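You operate a simulated robot arm through the tools that you are given. There is no shell and no other tool.

You are at the controls of a simulated two-armed robot. One attempt, no reset.

JOB
Pick up the carton from the filter stand under the drain spout with one hand, pass it to the other hand and put it on the right end of the side bench. Set down upright: carton.

It is judged by the outcome, as a careful person would: the job done as asked, and still so three seconds after it is handed in. It fails if anything else is knocked over, pushed out of place, dropped, spilled or broken.

ROBOT AND FRAMES
Two 7-joint arms with three-finger grippers on one trunk, on a base that moves. Base frame: it is fixed to the floor where the robot stands at the start and does not move with it; the origin is under the middle of the robot, x ahead of it, y to its left, z up. Readings come in m, degrees, newtons and seconds.
The left shoulder is at the start at [0.03, 0.124, 1.008], the right one opposite. With the tool pointing down near the work surface each hand reaches from about 0.1 to 0.78 m from the robot's upright axis, wherever it stands, measured 20 degrees to its own side. Places, roughly: carton [-3.75, 0.25, 0.75]; right end of the side bench (15x22 cm) [-2.6, 1.76, 0.8]. Payload 2.2 kg a hand.
The tool frame of a hand sits at the grasp point between the pads (the TCP): z along the fingers, y along the line on which they close. The tips reach 0.028 m beyond it. The gripper opens to 0.102 m; its body begins 0.071 m behind the TCP.
Orientation is that of the tool frame in the base frame, as a unit quaternion [x, y, z, w]. With the fingers straight down and closing along the base's y, the tool's x points along the base's -x, its y along +y and its z along -z.

CONTROLS
- The arms move only by the tool send_rows. It takes "left_moves", "right_moves" or both (then of equal length, played together; a hand with none holds still); each is a list that holds one entry, the list of rows, each a list of 7 numbers: the shift along the tool's x, y, z in m, then the turn, a rotation vector about the tool's x, y, z in degrees, then the gripper command, from -1 (shut) to 1 (fully open), values between in proportion. In form: [[[dx, dy, dz, ax, ay, az, claw], ...]]. A call has 1 to 20 rows; each row shifts and turns the commanded pose from where the row before left it, along the tool's axes as they then stand. Each row takes 0.2 s and may step no farther than 0.05 m and 8.6 degrees from the row before; otherwise, or with a gripper value out of range, the whole call is refused. A pose out of reach is approached as far as the arm can. The call stops where the force on the tool passes 40 N (or 10 N more than at its start, if that is more) or the arm is blocked; 0.2 s more then pass. The fingers move at their own pace (about 0.1436 m/s each) and stop on an object; they squeeze with about 43 N. The grip force told is the motor's: it shows also when the fingers shut on nothing. Time passes only in rows, and 0.2 s behind the last, so rows that do not move let the fingers close. It gives the time, the measured TCP pose, the force on the tool (base axes), the opening and the grip force at its end, in the units of the frame above (readings bear some noise), with the torque about the TCP (base axes, N m) and any sound that the robot's microphone picked up.
- Cameras (640 x 400 px; columns grow to the right, rows downward): "scene" is now at [0.0508, 0.0201, 1.7322]; the picture's right is [0.22, -0.98, 0.00], its down [-0.67, -0.15, -0.73] and it looks along [0.71, 0.16, -0.68] (base axes); focal length 267 px, centre (320, 200). "left" rides on the left gripper at [0.072, 0.038, -0.086] in its tool frame; the picture's right is [-0.46, 0.89, 0.00], its down [-0.60, -0.32, -0.73] and it looks along [-0.65, -0.34, 0.68] (tool axes); focal length 256 px, centre (320, 200). "right" rides on the right gripper at [0.069, 0.044, -0.086] in its tool frame; the picture's right is [-0.53, 0.85, 0.00], its down [-0.58, -0.36, -0.73] and it looks along [-0.62, -0.39, 0.68] (tool axes); focal length 256 px, centre (320, 200). There is no depth. A picture from a camera that has moved, and an enlarged one, comes with that camera's place and axes in the base frame and with its lens.
- get_image(camera): a new picture of that camera. It takes no simulated time.
- lift_body(by): moves the trunk up (or, below 0, down) by that many m; the arms and the scene camera ride with it, the base frame stays. It gives what a move gives, with no picture.
- steer(legs): drives the robot by 1 to 6 legs, each [ahead, left, turn to the left] in m, m and degrees, along the robot's own axes; the way and the turn of a leg run together, so that a leg with both is an arc; at most 1.5 m and 180 degrees a leg. The arms and the cameras ride along, it lands a little off, and it stops where it bumps. It gives what a move gives.
- pan_tilt(pan, tilt): turns the head with the scene camera to pan (to the left, within 143 degrees either way) and tilt (down, from -29 to 69), counted from straight ahead of the robot. It gives what a move gives.
- enlarge(camera, box): a new picture of the part [left, top, right, bottom] of that camera's present view, enlarged. It takes no simulated time.
- sign_off(): hands the job in; it is judged then, once.

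Nothing tells you exact positions but the pictures and the camera data. Unless the task says otherwise, let go and move clear before handing in.

The tools are called after "Call:" as a command line: name --argument value ..., lists and objects as JSON in quotes. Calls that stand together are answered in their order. send_rows: Moves the arms, as the interface text tells. Its arguments: {"type":"object","properties":{"left_moves":{"type":"array"},"right_moves":{"type":"array"}},"required":[]} The other tools are called the same way: lift_body (by) moves the trunk up or down; steer (legs) drives the base; pan_tilt (pan, tilt) turns the head that bears the scene camera; get_image (camera) takes a picture; enlarge (camera, box) takes an enlarged picture of a part of a camera's view; sign_off () hands the job in.

At the start:

```text
time_s: 0.0
left_tcp_pos: [0.5182, 0.2679, 1.0324]
left_tcp_rot: [0.001, 1.0, 0.0, 0.0]
left_contact_force: [-0.4, 0.4, 0.0]
left_torque: [-0.01, 0.01, 0.01]
left_finger_gap: 0.1019
left_gripper_force: 0.1
right_tcp_pos: [0.3887, -0.1522, 0.9646]
right_tcp_rot: [0.001, 1.0, 0.0, 0.0]
right_contact_force: [-1.3, -0.5, 0.1]
right_torque: [-0.03, 0.0, 0.05]
right_finger_gap: 0.102
right_gripper_force: 0.0
trunk travel left (down, up): [-0.25, 0.29]
robot x, y, heading: [0.0002, 0.001, -0.0]
head pan, tilt (commanded): [12.5, 43.0]
```

scene: 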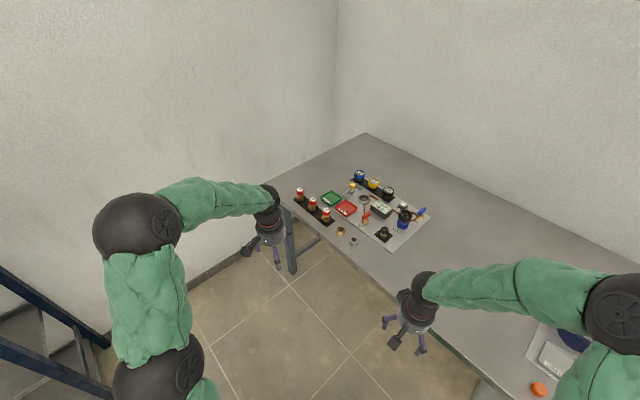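
right: 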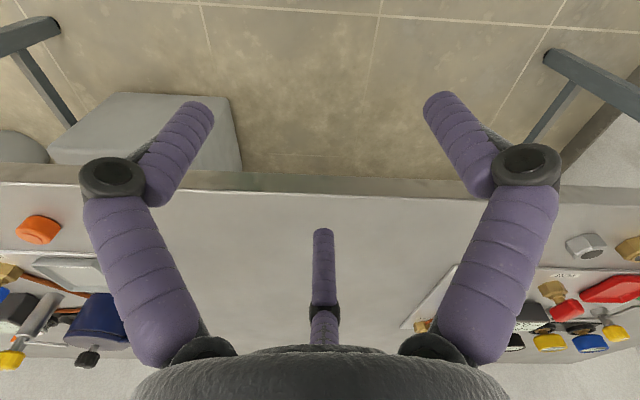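
left: 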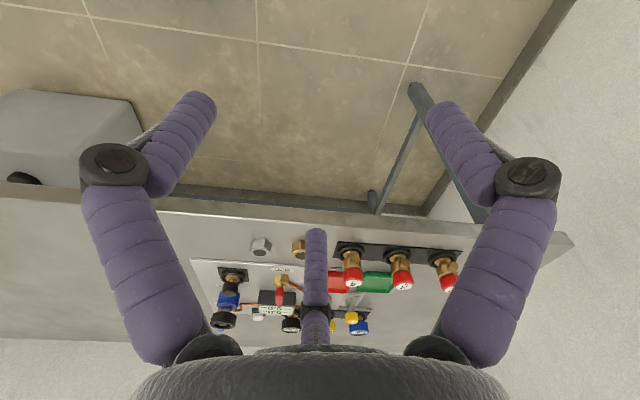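

I see the robot facing a workbench in a corner; the carton should be far behind it, around x=-3.75. I'll look around with the head first.

Call:
pan_tilt --pan 140 --tilt 20

Call:
get_image --camera "scene"

Call:
pan_tilt --pan -140 --tilt 20

Call:
get_image --camera "scene"

Call:
pan_tilt --pan 90 --tilt 30

Call:
get_image --camera "scene"

```text
time_s: 2.1
left_tcp_pos: [0.5178, 0.267, 1.0326]
left_tcp_rot: [0.001, 1.0, 0.0, 0.0]
left_contact_force: [1.0, 0.1, -0.3]
left_torque: [0.03, -0.01, 0.05]
left_finger_gap: 0.1023
left_gripper_force: 0.0
right_tcp_pos: [0.3892, -0.152, 0.964]
right_tcp_rot: [0.001, 1.0, 0.0, 0.001]
right_contact_force: [0.6, -0.4, -0.5]
right_torque: [-0.01, 0.01, 0.0]
right_finger_gap: 0.1021
right_gripper_force: 0.2
trunk travel left (down, up): [-0.25, 0.29]
robot x, y, heading: [-0.0038, -0.0038, -0.1]
head pan, tilt (commanded): [140.0, 20.0]
```

```text
taken
camera scene: at [-0.1014, 0.0621, 1.7681], right [0.64, 0.77, 0.0], down [0.26, -0.22, -0.94], along [-0.72, 0.6, -0.34], focal length 267 px, centre (320, 200)
```

scene: 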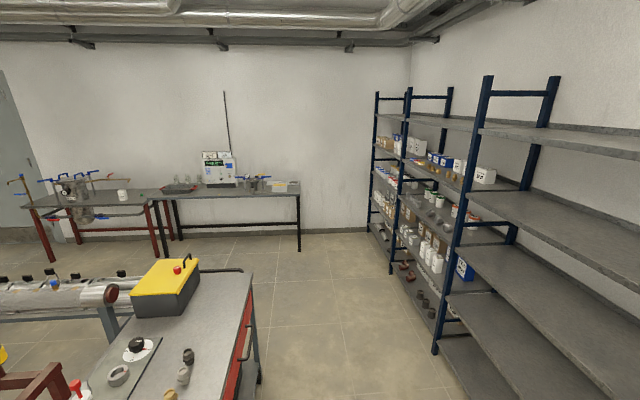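

```text
time_s: 5.9
left_tcp_pos: [0.5167, 0.268, 1.0322]
left_tcp_rot: [0.0, 1.0, -0.001, 0.001]
left_contact_force: [0.1, 0.0, -0.6]
left_torque: [-0.01, -0.01, 0.03]
left_finger_gap: 0.1023
left_gripper_force: 0.1
right_tcp_pos: [0.3889, -0.1523, 0.964]
right_tcp_rot: [0.0, 1.0, 0.0, -0.001]
right_contact_force: [-0.7, -0.3, -0.4]
right_torque: [0.03, 0.0, 0.0]
right_finger_gap: 0.1019
right_gripper_force: 0.1
trunk travel left (down, up): [-0.25, 0.29]
robot x, y, heading: [0.0011, 0.0045, 0.2]
head pan, tilt (commanded): [-140.0, 20.0]
```

```text
taken
camera scene: at [-0.1014, -0.0576, 1.7681], right [-0.64, 0.77, 0.0], down [0.26, 0.22, -0.94], along [-0.72, -0.6, -0.34], focal length 267 px, centre (320, 200)
```

scene: 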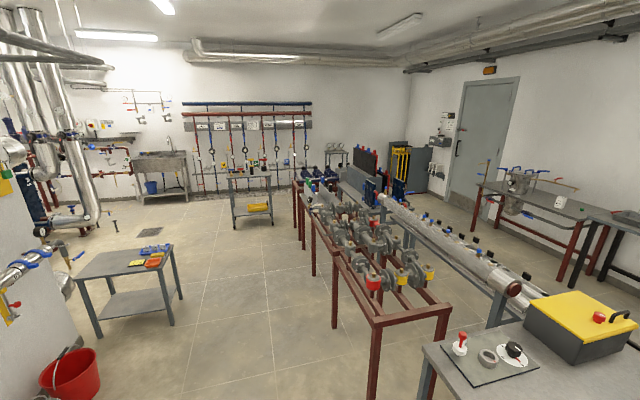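

```text
time_s: 9.2
left_tcp_pos: [0.5168, 0.2681, 1.0318]
left_tcp_rot: [0.0, 1.0, 0.0, 0.0]
left_contact_force: [-0.3, 1.0, 0.2]
left_torque: [-0.01, -0.01, 0.0]
left_finger_gap: 0.1019
left_gripper_force: 0.0
right_tcp_pos: [0.3889, -0.1513, 0.9644]
right_tcp_rot: [0.0, 1.0, 0.0, 0.0]
right_contact_force: [-0.1, 0.2, 0.4]
right_torque: [-0.02, 0.03, -0.02]
right_finger_gap: 0.1022
right_gripper_force: 0.0
trunk travel left (down, up): [-0.25, 0.29]
robot x, y, heading: [-0.0032, 0.0035, -0.0]
head pan, tilt (commanded): [90.0, 30.0]
```

```text
taken
camera scene: at [-0.03, 0.0927, 1.7521], right [1.0, 0.0, 0.0], down [0.0, -0.5, -0.87], along [0.0, 0.87, -0.5], focal length 267 px, centre (320, 200)
```

scene: 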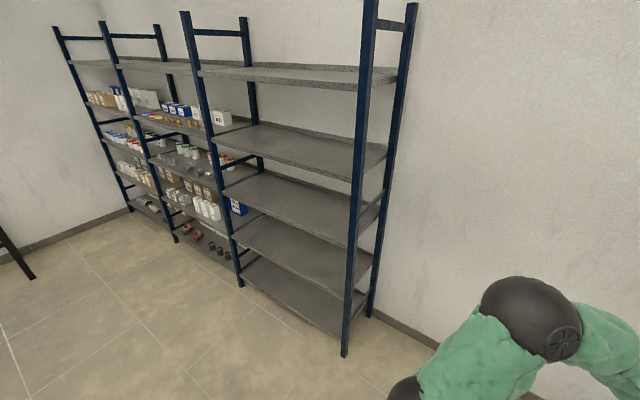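

The carton projects to about (122,195) on a pipe-laden table, and the side bench's right end is near (295,190). I'll zoom in on that area.

Call:
pan_tilt --pan 140 --tilt 20

Call:
enlarge --camera "scene" --box '[0, 140, 160, 240]'

Call:
enlarge --camera "scene" --box '[150, 140, 310, 240]'

Call:
enlarge --camera "scene" --box '[0, 200, 320, 400]'

```text
time_s: 10.4
left_tcp_pos: [0.5173, 0.2691, 1.0329]
left_tcp_rot: [0.0, 1.0, 0.0, 0.001]
left_contact_force: [0.8, 0.1, 0.3]
left_torque: [-0.01, 0.0, 0.0]
left_finger_gap: 0.1021
left_gripper_force: 0.0
right_tcp_pos: [0.3885, -0.1516, 0.965]
right_tcp_rot: [-0.001, 1.0, 0.0, 0.0]
right_contact_force: [0.1, -0.3, -0.6]
right_torque: [0.01, -0.01, 0.01]
right_finger_gap: 0.1019
right_gripper_force: 0.0
trunk travel left (down, up): [-0.25, 0.29]
robot x, y, heading: [0.001, -0.0013, 0.4]
head pan, tilt (commanded): [140.0, 20.0]
```

```text
4.00 times, centred on (80, 190) of scene
camera zoom: at [-0.1014, 0.0622, 1.7681], right [0.64, 0.77, 0.0], down [0.26, -0.22, -0.94], along [-0.72, 0.6, -0.34], focal length 1066 px, centre (1280, 240)
```

zoom: 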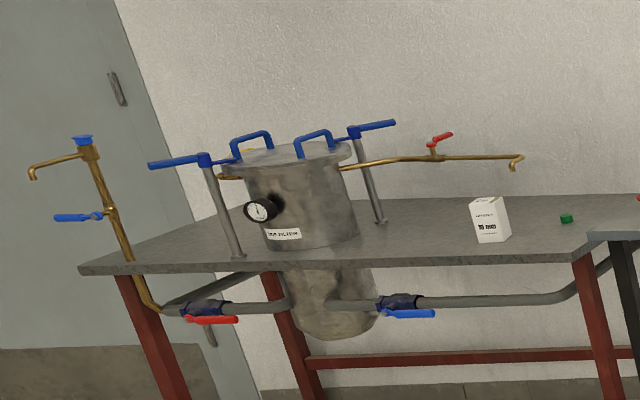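

```text
4.00 times, centred on (230, 190) of scene
camera zoom: at [-0.1014, 0.0622, 1.7681], right [0.64, 0.77, 0.0], down [0.26, -0.22, -0.94], along [-0.72, 0.6, -0.34], focal length 1066 px, centre (680, 240)
```

zoom: 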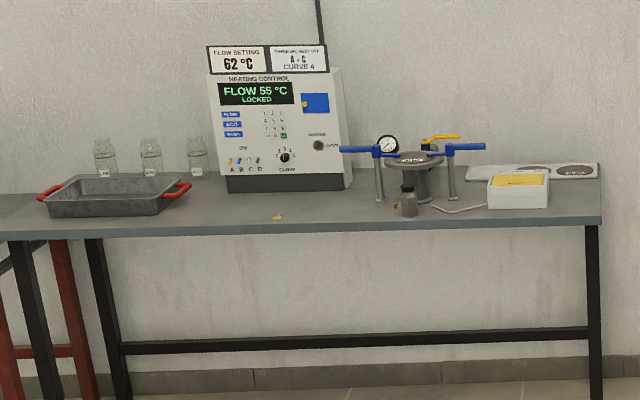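

```text
2.00 times, centred on (160, 300) of scene
camera zoom: at [-0.1014, 0.0622, 1.7681], right [0.64, 0.77, 0.0], down [0.26, -0.22, -0.94], along [-0.72, 0.6, -0.34], focal length 533 px, centre (640, 0)
```

zoom: 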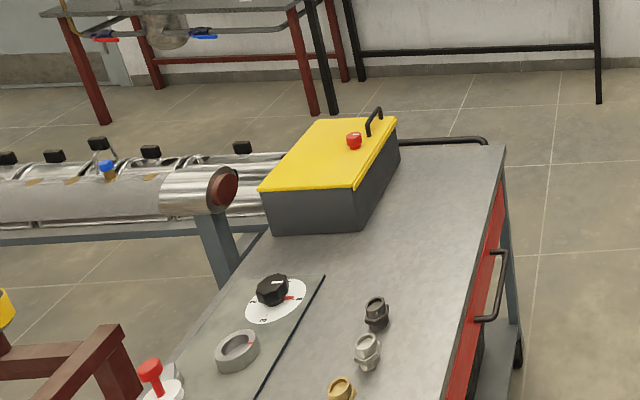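

The carton is the white box below the brass spout; the side bench has its right end free-ish next to a white/yellow box. I'll look down around my base to plan a safe drive.

Call:
pan_tilt --pan 0 --tilt 65

Call:
get_image --camera "scene"

Call:
pan_tilt --pan 90 --tilt 65

Call:
get_image --camera "scene"

Call:
pan_tilt --pan 140 --tilt 60

Call:
get_image --camera "scene"

Call:
pan_tilt --pan -90 --tilt 60

Call:
get_image --camera "scene"

Call:
pan_tilt --pan -140 --tilt 60

Call:
get_image --camera "scene"

```text
time_s: 12.6
left_tcp_pos: [0.5173, 0.2683, 1.0335]
left_tcp_rot: [0.0, 1.0, 0.0, 0.0]
left_contact_force: [-0.7, -0.1, -1.1]
left_torque: [-0.01, -0.01, -0.02]
left_finger_gap: 0.1021
left_gripper_force: 0.1
right_tcp_pos: [0.3893, -0.1527, 0.9654]
right_tcp_rot: [0.0, 1.0, 0.001, 0.0]
right_contact_force: [0.2, 0.1, -1.1]
right_torque: [-0.01, -0.02, -0.01]
right_finger_gap: 0.102
right_gripper_force: 0.1
trunk travel left (down, up): [-0.25, 0.29]
robot x, y, heading: [0.0003, 0.0001, 0.3]
head pan, tilt (commanded): [0.0, 65.0]
```

```text
taken
camera scene: at [0.0306, 0.0023, 1.7044], right [0.0, -1.0, 0.0], down [-0.91, 0.0, -0.42], along [0.42, 0.0, -0.91], focal length 267 px, centre (320, 200)
```

scene: 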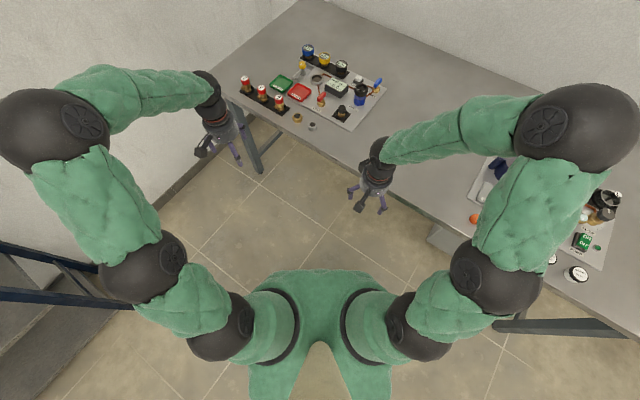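

```text
time_s: 14.3
left_tcp_pos: [0.5166, 0.2677, 1.0325]
left_tcp_rot: [0.001, 1.0, 0.0, 0.0]
left_contact_force: [1.4, -0.9, 0.4]
left_torque: [-0.02, 0.01, 0.02]
left_finger_gap: 0.1022
left_gripper_force: 0.1
right_tcp_pos: [0.3906, -0.1513, 0.9656]
right_tcp_rot: [0.0, 1.0, 0.0, -0.001]
right_contact_force: [-0.5, -1.3, -0.4]
right_torque: [-0.02, -0.01, 0.02]
right_finger_gap: 0.102
right_gripper_force: 0.1
trunk travel left (down, up): [-0.25, 0.29]
robot x, y, heading: [-0.0037, 0.0025, 0.1]
head pan, tilt (commanded): [90.0, 65.0]
```

```text
taken
camera scene: at [-0.03, 0.0629, 1.7044], right [1.0, 0.0, 0.0], down [0.0, -0.91, -0.42], along [0.0, 0.42, -0.91], focal length 267 px, centre (320, 200)
```

scene: 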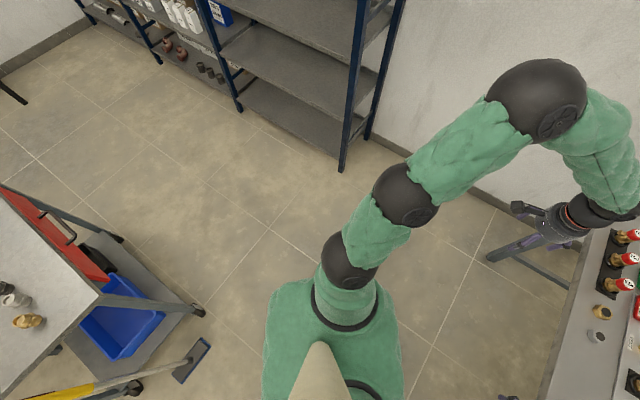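

```text
time_s: 15.5
left_tcp_pos: [0.5173, 0.2679, 1.0323]
left_tcp_rot: [-0.001, 1.0, -0.001, 0.0]
left_contact_force: [0.6, 0.4, -0.6]
left_torque: [-0.04, -0.01, -0.02]
left_finger_gap: 0.1022
left_gripper_force: 0.0
right_tcp_pos: [0.3893, -0.1514, 0.9646]
right_tcp_rot: [0.0, 1.0, 0.0, 0.0]
right_contact_force: [-0.8, -0.3, 0.3]
right_torque: [0.0, 0.02, 0.01]
right_finger_gap: 0.1021
right_gripper_force: 0.1
trunk travel left (down, up): [-0.25, 0.29]
robot x, y, heading: [-0.0, 0.0003, 0.0]
head pan, tilt (commanded): [140.0, 60.0]
```

```text
taken
camera scene: at [-0.0811, 0.0451, 1.71], right [0.64, 0.77, 0.0], down [0.66, -0.56, -0.5], along [-0.38, 0.32, -0.87], focal length 267 px, centre (320, 200)
```

scene: 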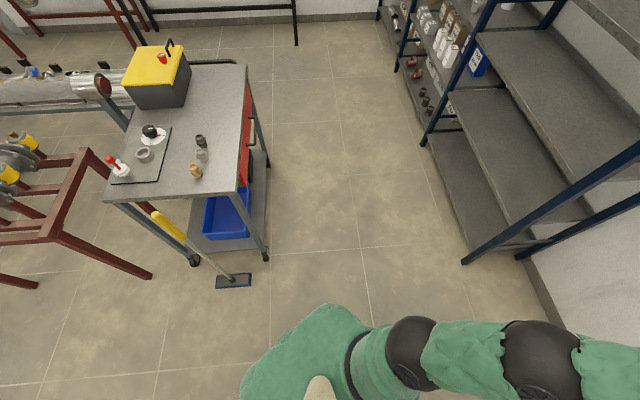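

```text
time_s: 18.7
left_tcp_pos: [0.5172, 0.2691, 1.0316]
left_tcp_rot: [-0.001, 1.0, 0.0, 0.0]
left_contact_force: [-0.4, 0.0, -0.3]
left_torque: [0.0, 0.0, 0.02]
left_finger_gap: 0.102
left_gripper_force: 0.1
right_tcp_pos: [0.3897, -0.1531, 0.9647]
right_tcp_rot: [0.001, 1.0, 0.0, 0.0]
right_contact_force: [-0.8, -0.8, -0.6]
right_torque: [-0.01, -0.04, 0.05]
right_finger_gap: 0.1023
right_gripper_force: 0.1
trunk travel left (down, up): [-0.25, 0.29]
robot x, y, heading: [0.0009, -0.0009, -0.1]
head pan, tilt (commanded): [-90.0, 60.0]
```

```text
taken
camera scene: at [-0.0301, -0.0644, 1.71], right [-1.0, 0.0, 0.0], down [0.0, 0.87, -0.5], along [0.0, -0.5, -0.87], focal length 267 px, centre (320, 200)
```

scene: 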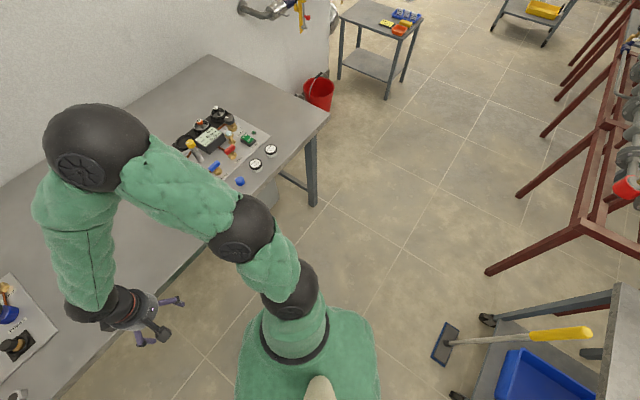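

```text
time_s: 19.9
left_tcp_pos: [0.5173, 0.269, 1.0315]
left_tcp_rot: [0.0, 1.0, -0.001, 0.0]
left_contact_force: [0.1, -0.2, 0.8]
left_torque: [0.01, 0.0, 0.0]
left_finger_gap: 0.1021
left_gripper_force: 0.1
right_tcp_pos: [0.3898, -0.1514, 0.965]
right_tcp_rot: [0.0, 1.0, 0.0, 0.0]
right_contact_force: [-0.1, -0.5, -0.8]
right_torque: [-0.04, 0.02, -0.02]
right_finger_gap: 0.1019
right_gripper_force: 0.1
trunk travel left (down, up): [-0.25, 0.29]
robot x, y, heading: [0.0032, 0.0039, 0.2]
head pan, tilt (commanded): [-140.0, 60.0]
```

```text
taken
camera scene: at [-0.0811, -0.0407, 1.71], right [-0.64, 0.77, 0.0], down [0.66, 0.56, -0.5], along [-0.38, -0.32, -0.87], focal length 267 px, centre (320, 200)
```

scene: 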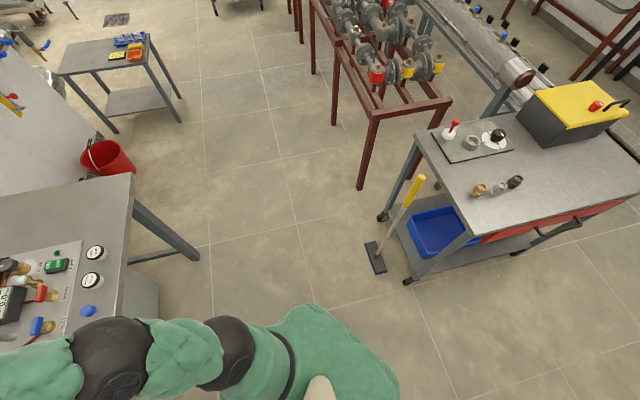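

The corridor between the trolley and shelves runs at about heading 147° and is roughly 1.2 m wide; a squeegee leans at the trolley's near edge, so I'll keep right of it. I'll turn in place first.

Call:
steer --legs '[[0, 0, 74], [0, 0, 73]]'

Call:
pan_tilt --pan 0 --tilt 25

Call:
get_image --camera "scene"

Call:
pan_tilt --pan 0 --tilt 60

Call:
get_image --camera "scene"

```text
time_s: 26.6
left_tcp_pos: [-0.5767, 0.0783, 1.033]
left_tcp_rot: [0.953, -0.302, 0.001, -0.001]
left_contact_force: [0.6, 0.3, 0.3]
left_torque: [0.02, 0.02, 0.03]
left_finger_gap: 0.1021
left_gripper_force: 0.0
right_tcp_pos: [-0.2307, 0.3492, 0.9641]
right_tcp_rot: [0.953, -0.303, -0.001, 0.0]
right_contact_force: [-0.3, -0.2, -0.4]
right_torque: [-0.04, 0.0, -0.02]
right_finger_gap: 0.1019
right_gripper_force: 0.1
trunk travel left (down, up): [-0.25, 0.29]
robot x, y, heading: [-0.0021, 0.0012, 144.9]
head pan, tilt (commanded): [-140.0, 60.0]
```

```text
time_s: 28.8
left_tcp_pos: [-0.5776, 0.0783, 1.0311]
left_tcp_rot: [0.953, -0.302, 0.0, 0.0]
left_contact_force: [-0.1, 0.3, -0.3]
left_torque: [-0.02, -0.04, 0.0]
left_finger_gap: 0.1021
left_gripper_force: 0.1
right_tcp_pos: [-0.2302, 0.349, 0.9647]
right_tcp_rot: [0.953, -0.302, 0.0, 0.0]
right_contact_force: [0.1, -0.6, -0.1]
right_torque: [-0.01, 0.0, -0.01]
right_finger_gap: 0.1022
right_gripper_force: 0.0
trunk travel left (down, up): [-0.25, 0.29]
robot x, y, heading: [-0.0011, 0.0007, 144.7]
head pan, tilt (commanded): [0.0, 25.0]
```

```text
taken
camera scene: at [-0.0514, 0.0382, 1.76], right [0.58, 0.82, 0.0], down [0.35, -0.24, -0.91], along [-0.74, 0.52, -0.42], focal length 267 px, centre (320, 200)
```

scene: 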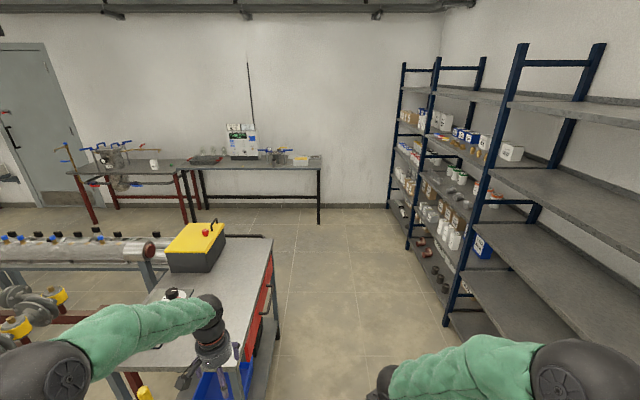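

```text
time_s: 29.8
left_tcp_pos: [-0.5768, 0.0779, 1.0332]
left_tcp_rot: [0.953, -0.302, 0.0, 0.0]
left_contact_force: [0.7, -0.3, -0.5]
left_torque: [0.01, 0.01, -0.02]
left_finger_gap: 0.102
left_gripper_force: 0.2
right_tcp_pos: [-0.2308, 0.3492, 0.964]
right_tcp_rot: [0.953, -0.303, 0.001, 0.0]
right_contact_force: [0.4, 0.5, 1.6]
right_torque: [-0.01, -0.03, 0.02]
right_finger_gap: 0.102
right_gripper_force: 0.1
trunk travel left (down, up): [-0.25, 0.29]
robot x, y, heading: [-0.0015, -0.0012, 145.1]
head pan, tilt (commanded): [0.0, 60.0]
```

```text
taken
camera scene: at [-0.0307, 0.0235, 1.71], right [0.58, 0.82, 0.0], down [0.71, -0.5, -0.5], along [-0.41, 0.29, -0.87], focal length 267 px, centre (320, 200)
```

scene: 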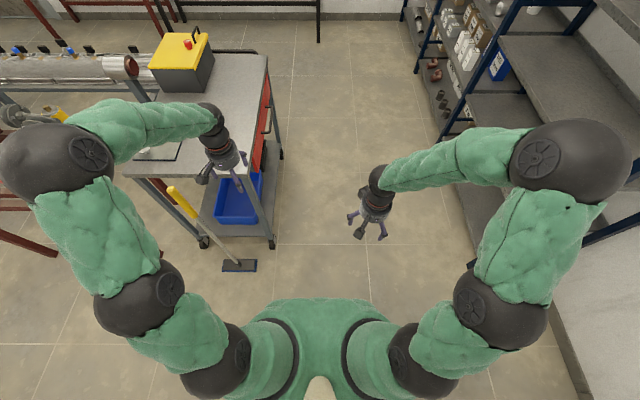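

The room axes run at about 144°, so the corridor is clear in n from −0.25 to 0.95. I'll sidestep right 0.35 m, then drive ahead past the trolley.

Call:
steer --legs '[[0, -0.36, -1], [1.0, 0, 0]]'

Call:
get_image --camera "scene"

```text
time_s: 37.0
left_tcp_pos: [-1.1715, 1.0046, 1.0315]
left_tcp_rot: [0.948, -0.319, 0.0, 0.0]
left_contact_force: [-0.4, -0.5, -0.1]
left_torque: [-0.01, -0.05, 0.02]
left_finger_gap: 0.1018
left_gripper_force: 0.0
right_tcp_pos: [-0.813, 1.2612, 0.9639]
right_tcp_rot: [0.948, -0.319, -0.001, -0.001]
right_contact_force: [0.1, -0.2, -0.3]
right_torque: [-0.02, 0.02, -0.01]
right_finger_gap: 0.1021
right_gripper_force: 0.1
trunk travel left (down, up): [-0.25, 0.29]
robot x, y, heading: [-0.5984, 0.9031, 142.9]
head pan, tilt (commanded): [0.0, 60.0]
```

```text
taken
camera scene: at [-0.6258, 0.9286, 1.7099], right [0.61, 0.8, 0.0], down [0.69, -0.52, -0.5], along [-0.4, 0.3, -0.87], focal length 267 px, centre (320, 200)
```

scene: 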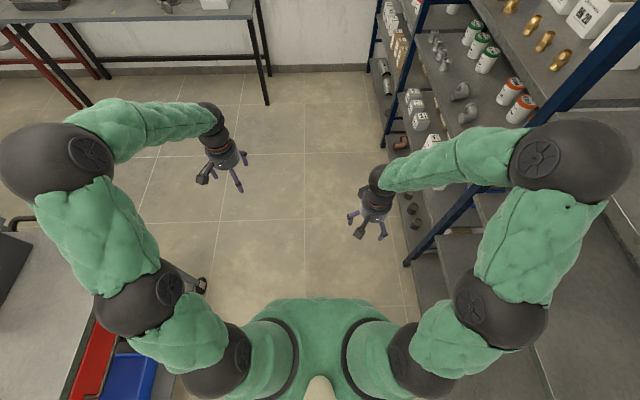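

I'm at about (u=1.0, n=0.38), centered in the corridor. I'll go ahead past the trolley and look left toward the filter stand.

Call:
steer --legs '[[0.85, 0, 1]]'

Call:
pan_tilt --pan 50 --tilt 25

Call:
get_image --camera "scene"

Call:
pan_tilt --pan 90 --tilt 40

Call:
get_image --camera "scene"

Call:
pan_tilt --pan 10 --tilt 30

Call:
get_image --camera "scene"

```text
time_s: 41.4
left_tcp_pos: [-1.8321, 1.487, 1.0319]
left_tcp_rot: [0.951, -0.311, 0.0, 0.0]
left_contact_force: [-0.1, 0.5, -0.4]
left_torque: [0.0, -0.01, 0.02]
left_finger_gap: 0.1021
left_gripper_force: 0.0
right_tcp_pos: [-1.4811, 1.7502, 0.9636]
right_tcp_rot: [0.951, -0.31, 0.001, 0.0]
right_contact_force: [-0.3, 0.9, -0.1]
right_torque: [-0.02, 0.01, 0.0]
right_finger_gap: 0.1019
right_gripper_force: 0.2
trunk travel left (down, up): [-0.25, 0.29]
robot x, y, heading: [-1.2522, 1.3983, 144.1]
head pan, tilt (commanded): [0.0, 60.0]
```

```text
time_s: 42.6
left_tcp_pos: [-1.8328, 1.4866, 1.0328]
left_tcp_rot: [0.951, -0.31, 0.0, 0.0]
left_contact_force: [-0.7, 1.0, -0.6]
left_torque: [-0.01, -0.03, 0.0]
left_finger_gap: 0.1019
left_gripper_force: 0.0
right_tcp_pos: [-1.4811, 1.7498, 0.963]
right_tcp_rot: [0.951, -0.31, 0.0, 0.0]
right_contact_force: [-0.6, 0.7, -0.3]
right_torque: [0.02, 0.0, 0.01]
right_finger_gap: 0.1019
right_gripper_force: 0.1
trunk travel left (down, up): [-0.25, 0.29]
robot x, y, heading: [-1.2587, 1.3959, 144.0]
head pan, tilt (commanded): [50.0, 25.0]
```

```text
taken
camera scene: at [-1.323, 1.3604, 1.76], right [-0.24, 0.97, 0.0], down [0.41, 0.1, -0.91], along [-0.88, -0.22, -0.42], focal length 267 px, centre (320, 200)
```

scene: 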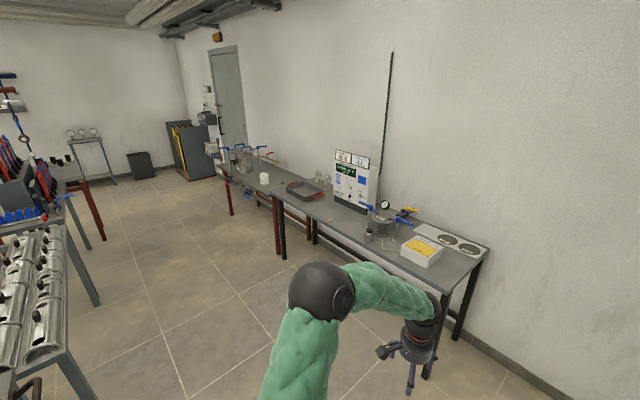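

```text
time_s: 43.6
left_tcp_pos: [-1.8321, 1.4856, 1.033]
left_tcp_rot: [0.951, -0.311, -0.001, 0.0]
left_contact_force: [-0.2, 0.0, 0.2]
left_torque: [0.0, 0.02, 0.01]
left_finger_gap: 0.1017
left_gripper_force: 0.1
right_tcp_pos: [-1.4819, 1.7495, 0.9645]
right_tcp_rot: [0.951, -0.31, 0.0, 0.0]
right_contact_force: [0.8, 0.8, 0.9]
right_torque: [0.0, 0.0, 0.02]
right_finger_gap: 0.1022
right_gripper_force: 0.1
trunk travel left (down, up): [-0.25, 0.29]
robot x, y, heading: [-1.2551, 1.3965, 143.8]
head pan, tilt (commanded): [90.0, 40.0]
```

```text
taken
camera scene: at [-1.2838, 1.3137, 1.7367], right [-0.81, 0.59, 0.0], down [0.38, 0.52, -0.77], along [-0.45, -0.62, -0.64], focal length 267 px, centre (320, 200)
```

scene: 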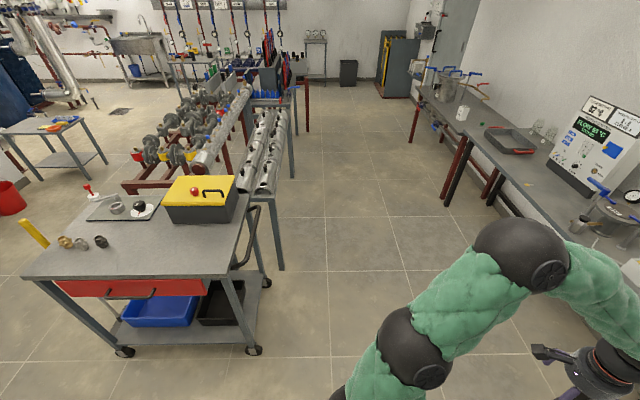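

```text
time_s: 45.2
left_tcp_pos: [-1.8335, 1.4868, 1.0333]
left_tcp_rot: [0.951, -0.311, 0.0, 0.0]
left_contact_force: [0.3, -0.8, 0.4]
left_torque: [0.02, 0.0, 0.02]
left_finger_gap: 0.1019
left_gripper_force: 0.1
right_tcp_pos: [-1.4808, 1.7499, 0.9646]
right_tcp_rot: [0.951, -0.31, -0.001, 0.0]
right_contact_force: [0.1, 0.0, 0.5]
right_torque: [0.0, 0.0, 0.01]
right_finger_gap: 0.1022
right_gripper_force: 0.0
trunk travel left (down, up): [-0.25, 0.29]
robot x, y, heading: [-1.2559, 1.3961, 143.8]
head pan, tilt (commanded): [10.0, 30.0]
```

```text
taken
camera scene: at [-1.3147, 1.4221, 1.752], right [0.44, 0.9, 0.0], down [0.45, -0.22, -0.87], along [-0.78, 0.38, -0.5], focal length 267 px, centre (320, 200)
```

scene: 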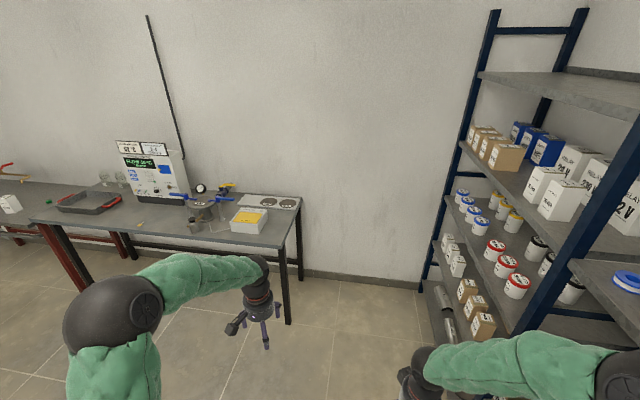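

The corridor along the benches is clear. I'll zoom in on the bench's right end and the carton.

Call:
enlarge --camera "scene" --box '[180, 160, 320, 250]'

Call:
pan_tilt --pan 50 --tilt 25

Call:
enlarge --camera "scene" --box '[200, 130, 344, 220]'

Call:
enlarge --camera "scene" --box '[350, 190, 510, 290]'

```text
4.44 times, centred on (250, 205) of scene
camera zoom: at [-1.3147, 1.4221, 1.752], right [0.44, 0.9, 0.0], down [0.45, -0.22, -0.87], along [-0.78, 0.38, -0.5], focal length 1185 px, centre (631, 178)
```

zoom: 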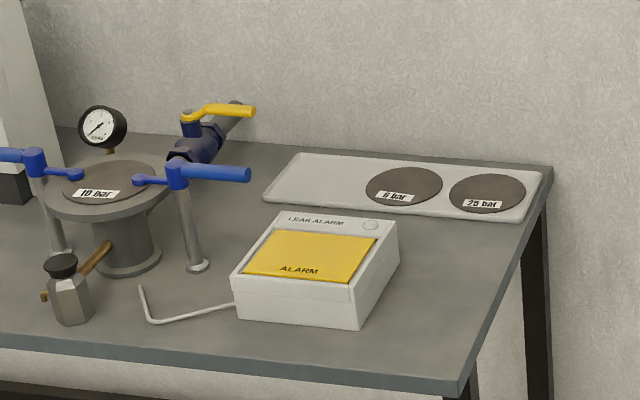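

```text
time_s: 46.2
left_tcp_pos: [-1.8318, 1.4875, 1.0326]
left_tcp_rot: [0.95, -0.311, 0.0, 0.001]
left_contact_force: [-0.9, 0.2, 0.0]
left_torque: [0.03, -0.03, 0.01]
left_finger_gap: 0.102
left_gripper_force: 0.0
right_tcp_pos: [-1.4809, 1.7509, 0.9641]
right_tcp_rot: [0.95, -0.311, 0.0, 0.0]
right_contact_force: [0.6, -0.4, -0.4]
right_torque: [-0.01, 0.0, 0.01]
right_finger_gap: 0.1022
right_gripper_force: 0.1
trunk travel left (down, up): [-0.25, 0.29]
robot x, y, heading: [-1.2566, 1.3995, 143.9]
head pan, tilt (commanded): [50.0, 25.0]
```

```text
4.44 times, centred on (272, 175) of scene
camera zoom: at [-1.323, 1.3604, 1.76], right [-0.24, 0.97, 0.0], down [0.41, 0.1, -0.91], along [-0.88, -0.22, -0.42], focal length 1185 px, centre (533, 311)
```

zoom: 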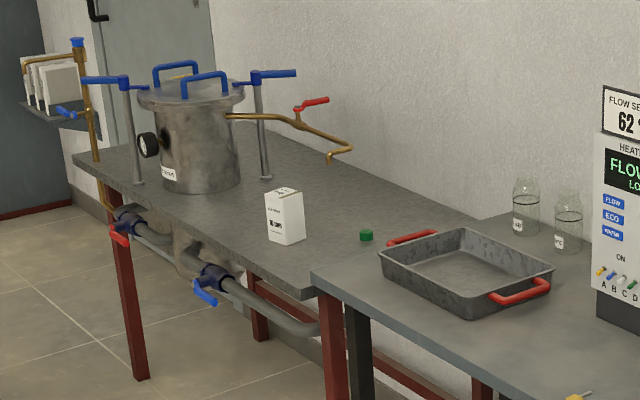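

```text
4.00 times, centred on (430, 240) of scene
camera zoom: at [-1.323, 1.3604, 1.76], right [-0.24, 0.97, 0.0], down [0.41, 0.1, -0.91], along [-0.88, -0.22, -0.42], focal length 1066 px, centre (-120, 40)
```

zoom: 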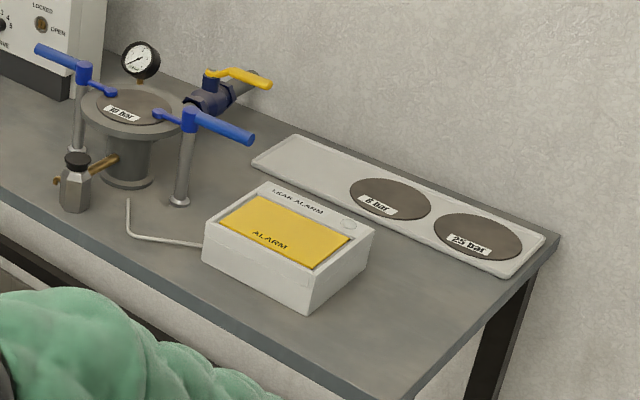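

The carton stands under the spout tip (about [-3.77, 0.27, 0.91]), so a side grasp is needed. The target spot is between the alarm box and bench edge. I'll look at the gripper fingers up close before driving on.

Call:
pan_tilt --pan 10 --tilt 55

Call:
get_image --camera "scene"

Call:
enlarge --camera "scene" --box '[200, 90, 300, 220]'

Call:
get_image --camera "left"

```text
time_s: 47.3
left_tcp_pos: [-1.8337, 1.4858, 1.0331]
left_tcp_rot: [0.951, -0.31, 0.0, 0.0]
left_contact_force: [-0.2, 0.2, -0.7]
left_torque: [-0.02, -0.04, 0.01]
left_finger_gap: 0.1021
left_gripper_force: 0.0
right_tcp_pos: [-1.4802, 1.7492, 0.9647]
right_tcp_rot: [0.95, -0.311, 0.0, -0.001]
right_contact_force: [1.1, 0.3, -0.2]
right_torque: [0.01, 0.04, 0.02]
right_finger_gap: 0.102
right_gripper_force: 0.0
trunk travel left (down, up): [-0.25, 0.29]
robot x, y, heading: [-1.2584, 1.3974, 143.8]
head pan, tilt (commanded): [10.0, 55.0]
```

```text
taken
camera scene: at [-1.2983, 1.414, 1.7161], right [0.44, 0.9, 0.0], down [0.73, -0.36, -0.57], along [-0.52, 0.25, -0.82], focal length 267 px, centre (320, 200)
```

scene: 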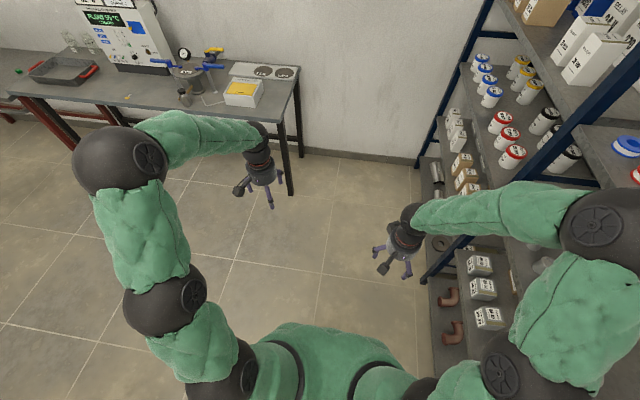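

```text
3.08 times, centred on (250, 155) of scene
camera zoom: at [-1.2983, 1.414, 1.7161], right [0.44, 0.9, 0.0], down [0.73, -0.36, -0.57], along [-0.52, 0.25, -0.82], focal length 820 px, centre (535, 338)
```

zoom: 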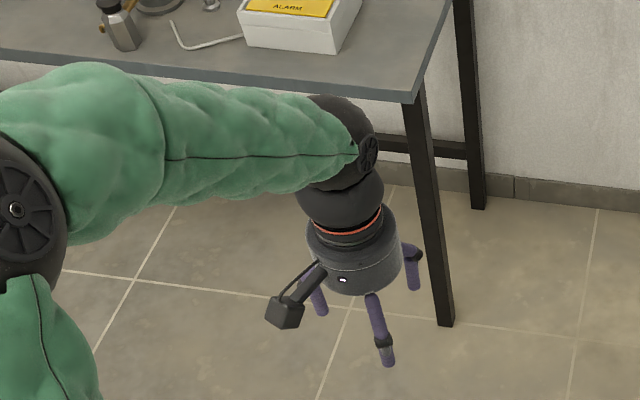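

```text
taken
camera left: at [-1.7956, 1.4142, 1.1185], right [-0.9, -0.44, 0.0], down [-0.3, 0.61, 0.73], along [-0.32, 0.66, -0.68], focal length 256 px, centre (320, 200)
```

left: 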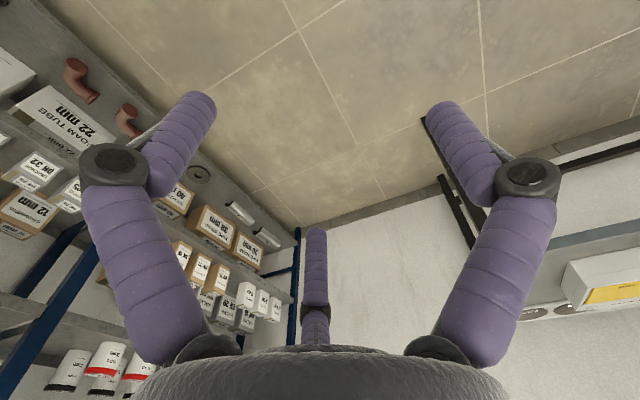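

The gripper has its thumb on tool +y and two fingers on −y. I'll drive ahead a bit, then slide left along the benches, keeping about 0.7 m off their front edge.

Call:
steer --legs '[[0.4, 0, 1], [0, 1.1, 0], [0, 1.0, 0]]'

Call:
pan_tilt --pan 5 --tilt 45

Call:
get_image --camera "scene"

Call:
pan_tilt --pan 0 --tilt 20

Call:
get_image --camera "scene"

```text
time_s: 59.8
left_tcp_pos: [-3.4035, 0.0475, 1.0321]
left_tcp_rot: [0.946, -0.324, 0.0, -0.001]
left_contact_force: [0.1, -0.2, -0.3]
left_torque: [0.03, -0.01, -0.02]
left_finger_gap: 0.1023
left_gripper_force: 0.1
right_tcp_pos: [-3.0451, 0.3004, 0.9642]
right_tcp_rot: [0.946, -0.324, 0.0, 0.0]
right_contact_force: [-0.2, -0.1, -0.2]
right_torque: [0.0, -0.05, -0.02]
right_finger_gap: 0.1019
right_gripper_force: 0.1
trunk travel left (down, up): [-0.25, 0.29]
robot x, y, heading: [-2.8303, -0.0569, 142.3]
head pan, tilt (commanded): [10.0, 55.0]
```

```text
time_s: 60.5
left_tcp_pos: [-3.4038, 0.0476, 1.0335]
left_tcp_rot: [0.946, -0.325, 0.0, 0.0]
left_contact_force: [0.3, -0.1, -0.9]
left_torque: [0.01, -0.02, 0.02]
left_finger_gap: 0.1021
left_gripper_force: 0.0
right_tcp_pos: [-3.0444, 0.2998, 0.9642]
right_tcp_rot: [0.946, -0.325, -0.001, -0.001]
right_contact_force: [-0.3, -0.5, -0.2]
right_torque: [0.0, 0.01, -0.01]
right_finger_gap: 0.1018
right_gripper_force: 0.0
trunk travel left (down, up): [-0.25, 0.29]
robot x, y, heading: [-2.8323, -0.0581, 142.1]
head pan, tilt (commanded): [5.0, 45.0]
```

```text
taken
camera scene: at [-2.8759, -0.0304, 1.7294], right [0.54, 0.84, 0.0], down [0.59, -0.38, -0.71], along [-0.59, 0.38, -0.71], focal length 267 px, centre (320, 200)
```

scene: 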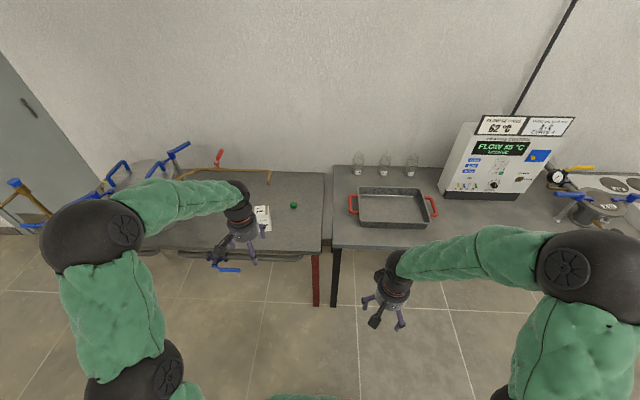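

```text
time_s: 61.4
left_tcp_pos: [-3.4036, 0.0474, 1.0322]
left_tcp_rot: [0.946, -0.325, 0.0, 0.0]
left_contact_force: [-0.4, 0.7, -0.2]
left_torque: [-0.03, -0.01, 0.01]
left_finger_gap: 0.1019
left_gripper_force: 0.1
right_tcp_pos: [-3.045, 0.3006, 0.9637]
right_tcp_rot: [0.946, -0.324, 0.0, 0.0]
right_contact_force: [-0.7, 0.1, 0.0]
right_torque: [0.0, 0.0, -0.03]
right_finger_gap: 0.102
right_gripper_force: 0.0
trunk travel left (down, up): [-0.25, 0.29]
robot x, y, heading: [-2.8286, -0.0569, 142.1]
head pan, tilt (commanded): [0.0, 20.0]
```

```text
taken
camera scene: at [-2.8812, -0.0174, 1.768], right [0.61, 0.79, 0.0], down [0.27, -0.21, -0.94], along [-0.74, 0.58, -0.34], focal length 267 px, centre (320, 200)
```

scene: 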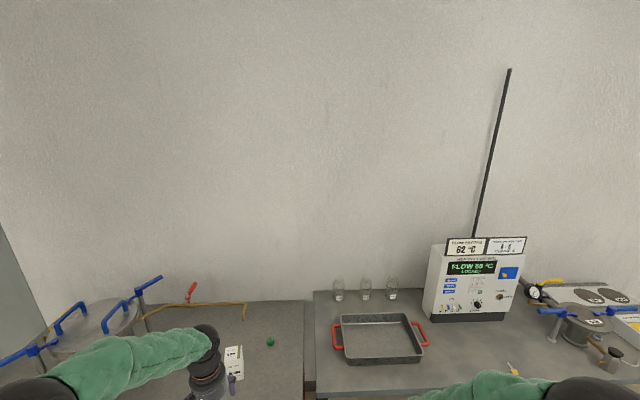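

The left hand hides the carton from the head camera. I'll pitch the left hand to nearly horizontal-forward (30° below horizontal), turn my heading a bit, and look again.

Call:
send_rows --left_moves '[[[0, 0, 0, 0, -8.5, 0, 1], [0, 0, 0, 0, -8.5, 0, 1], [0, 0, 0, 0, -8.5, 0, 1], [0, 0, 0, 0, -8.5, 0, 1], [0, 0, 0, 0, -8.5, 0, 1], [0, 0, 0, 0, -8.5, 0, 1], [0, 0, 0, 0, -8.5, 0, 1]]]'

Call:
steer --legs '[[0, 0, 3]]'

Call:
pan_tilt --pan 20 --tilt 45

Call:
get_image --camera "scene"

Call:
get_image --camera "left"

```text
time_s: 63.0
left_tcp_pos: [-3.4014, 0.0514, 1.0364]
left_tcp_rot: [0.855, -0.279, -0.42, -0.123]
left_contact_force: [-0.7, 1.3, 1.9]
left_torque: [-0.03, -0.02, -0.01]
left_finger_gap: 0.1022
left_gripper_force: 0.0
left hand out of reach, approached as far as the arm can: row 7
right_tcp_pos: [-3.045, 0.3014, 0.9643]
right_tcp_rot: [0.946, -0.325, 0.0, 0.0]
right_contact_force: [-0.1, 0.6, -0.3]
right_torque: [0.0, -0.04, 0.01]
right_finger_gap: 0.1019
right_gripper_force: 0.0
trunk travel left (down, up): [-0.25, 0.29]
robot x, y, heading: [-2.8308, -0.0593, 142.2]
head pan, tilt (commanded): [0.0, 20.0]
```

```text
time_s: 63.8
left_tcp_pos: [-3.4057, 0.0206, 1.0372]
left_tcp_rot: [0.86, -0.26, -0.424, -0.111]
left_contact_force: [-0.9, -0.9, -0.5]
left_torque: [-0.01, -0.04, -0.03]
left_finger_gap: 0.1017
left_gripper_force: 0.0
right_tcp_pos: [-3.0627, 0.2882, 0.9646]
right_tcp_rot: [0.954, -0.298, 0.0, -0.001]
right_contact_force: [-0.6, 0.1, 0.7]
right_torque: [0.03, -0.01, 0.01]
right_finger_gap: 0.1022
right_gripper_force: 0.0
trunk travel left (down, up): [-0.25, 0.29]
robot x, y, heading: [-2.8302, -0.0568, 145.1]
head pan, tilt (commanded): [0.0, 20.0]
```

```text
time_s: 64.7
left_tcp_pos: [-3.4062, 0.0206, 1.0378]
left_tcp_rot: [0.86, -0.26, -0.424, -0.111]
left_contact_force: [-0.1, 0.7, 0.6]
left_torque: [-0.01, 0.04, -0.01]
left_finger_gap: 0.1021
left_gripper_force: 0.0
right_tcp_pos: [-3.0629, 0.2891, 0.9645]
right_tcp_rot: [0.954, -0.298, 0.001, 0.0]
right_contact_force: [-0.6, 0.1, -0.6]
right_torque: [0.0, 0.01, -0.04]
right_finger_gap: 0.1019
right_gripper_force: 0.0
trunk travel left (down, up): [-0.25, 0.29]
robot x, y, heading: [-2.8339, -0.0592, 145.1]
head pan, tilt (commanded): [20.0, 45.0]
```

```text
taken
camera scene: at [-2.8854, -0.0525, 1.7295], right [0.26, 0.97, 0.0], down [0.68, -0.18, -0.71], along [-0.68, 0.18, -0.71], focal length 267 px, centre (320, 200)
```

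scene: 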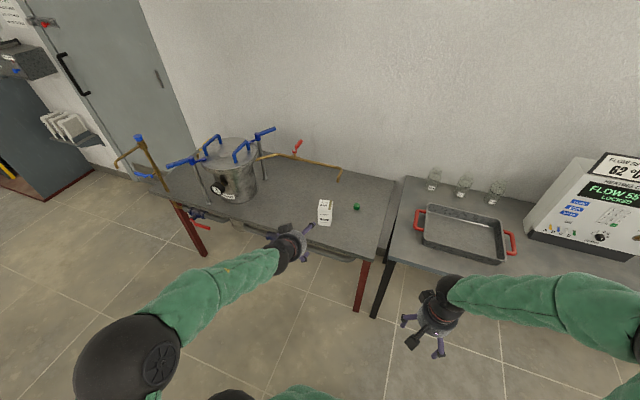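

```text
taken
camera left: at [-3.3311, -0.0711, 1.0343], right [-0.71, -0.58, 0.39], down [0.36, 0.18, 0.92], along [-0.6, 0.8, 0.08], focal length 256 px, centre (320, 200)
```

left: 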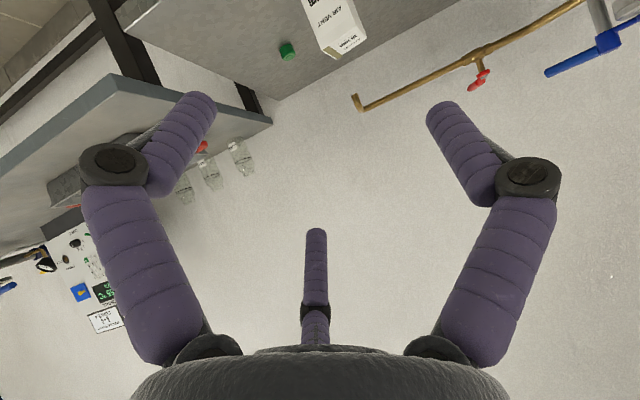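

I can now see the carton with a green cap beside it, and the spout above it. I'll zoom in for exact geometry.

Call:
enlarge --camera "scene" --box '[270, 150, 398, 230]'

Call:
enlarge --camera "scene" --box '[120, 110, 400, 290]'

Call:
enlarge --camera "left" --box '[240, 0, 440, 125]'

```text
5.00 times, centred on (334, 190) of scene
camera zoom: at [-2.8854, -0.0525, 1.7295], right [0.26, 0.97, 0.0], down [0.68, -0.18, -0.71], along [-0.68, 0.18, -0.71], focal length 1333 px, centre (250, 250)
```

zoom: 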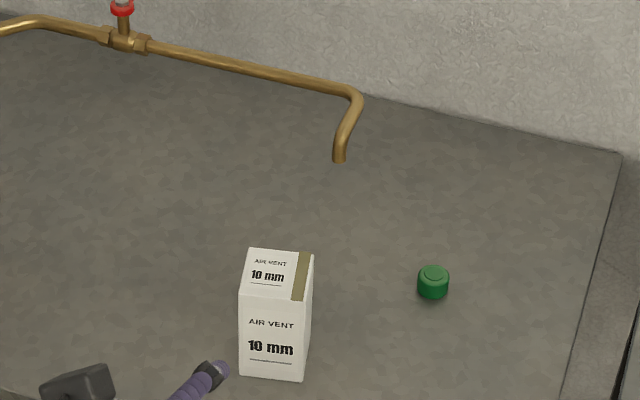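

```text
2.22 times, centred on (260, 200) of scene
camera zoom: at [-2.8854, -0.0525, 1.7295], right [0.26, 0.97, 0.0], down [0.68, -0.18, -0.71], along [-0.68, 0.18, -0.71], focal length 592 px, centre (453, 200)
```

zoom: 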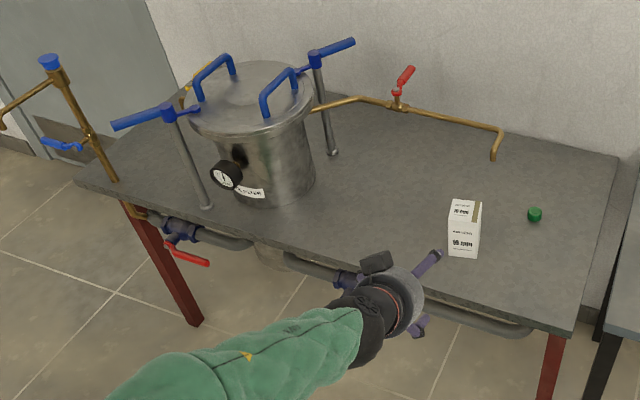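

```text
3.20 times, centred on (340, 62) of left
camera zoom: at [-3.3311, -0.0711, 1.0343], right [-0.71, -0.58, 0.39], down [0.36, 0.18, 0.92], along [-0.6, 0.8, 0.08], focal length 819 px, centre (256, 640)
```

zoom: 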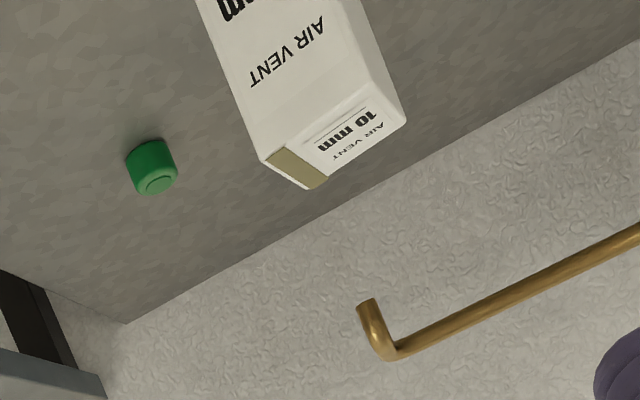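

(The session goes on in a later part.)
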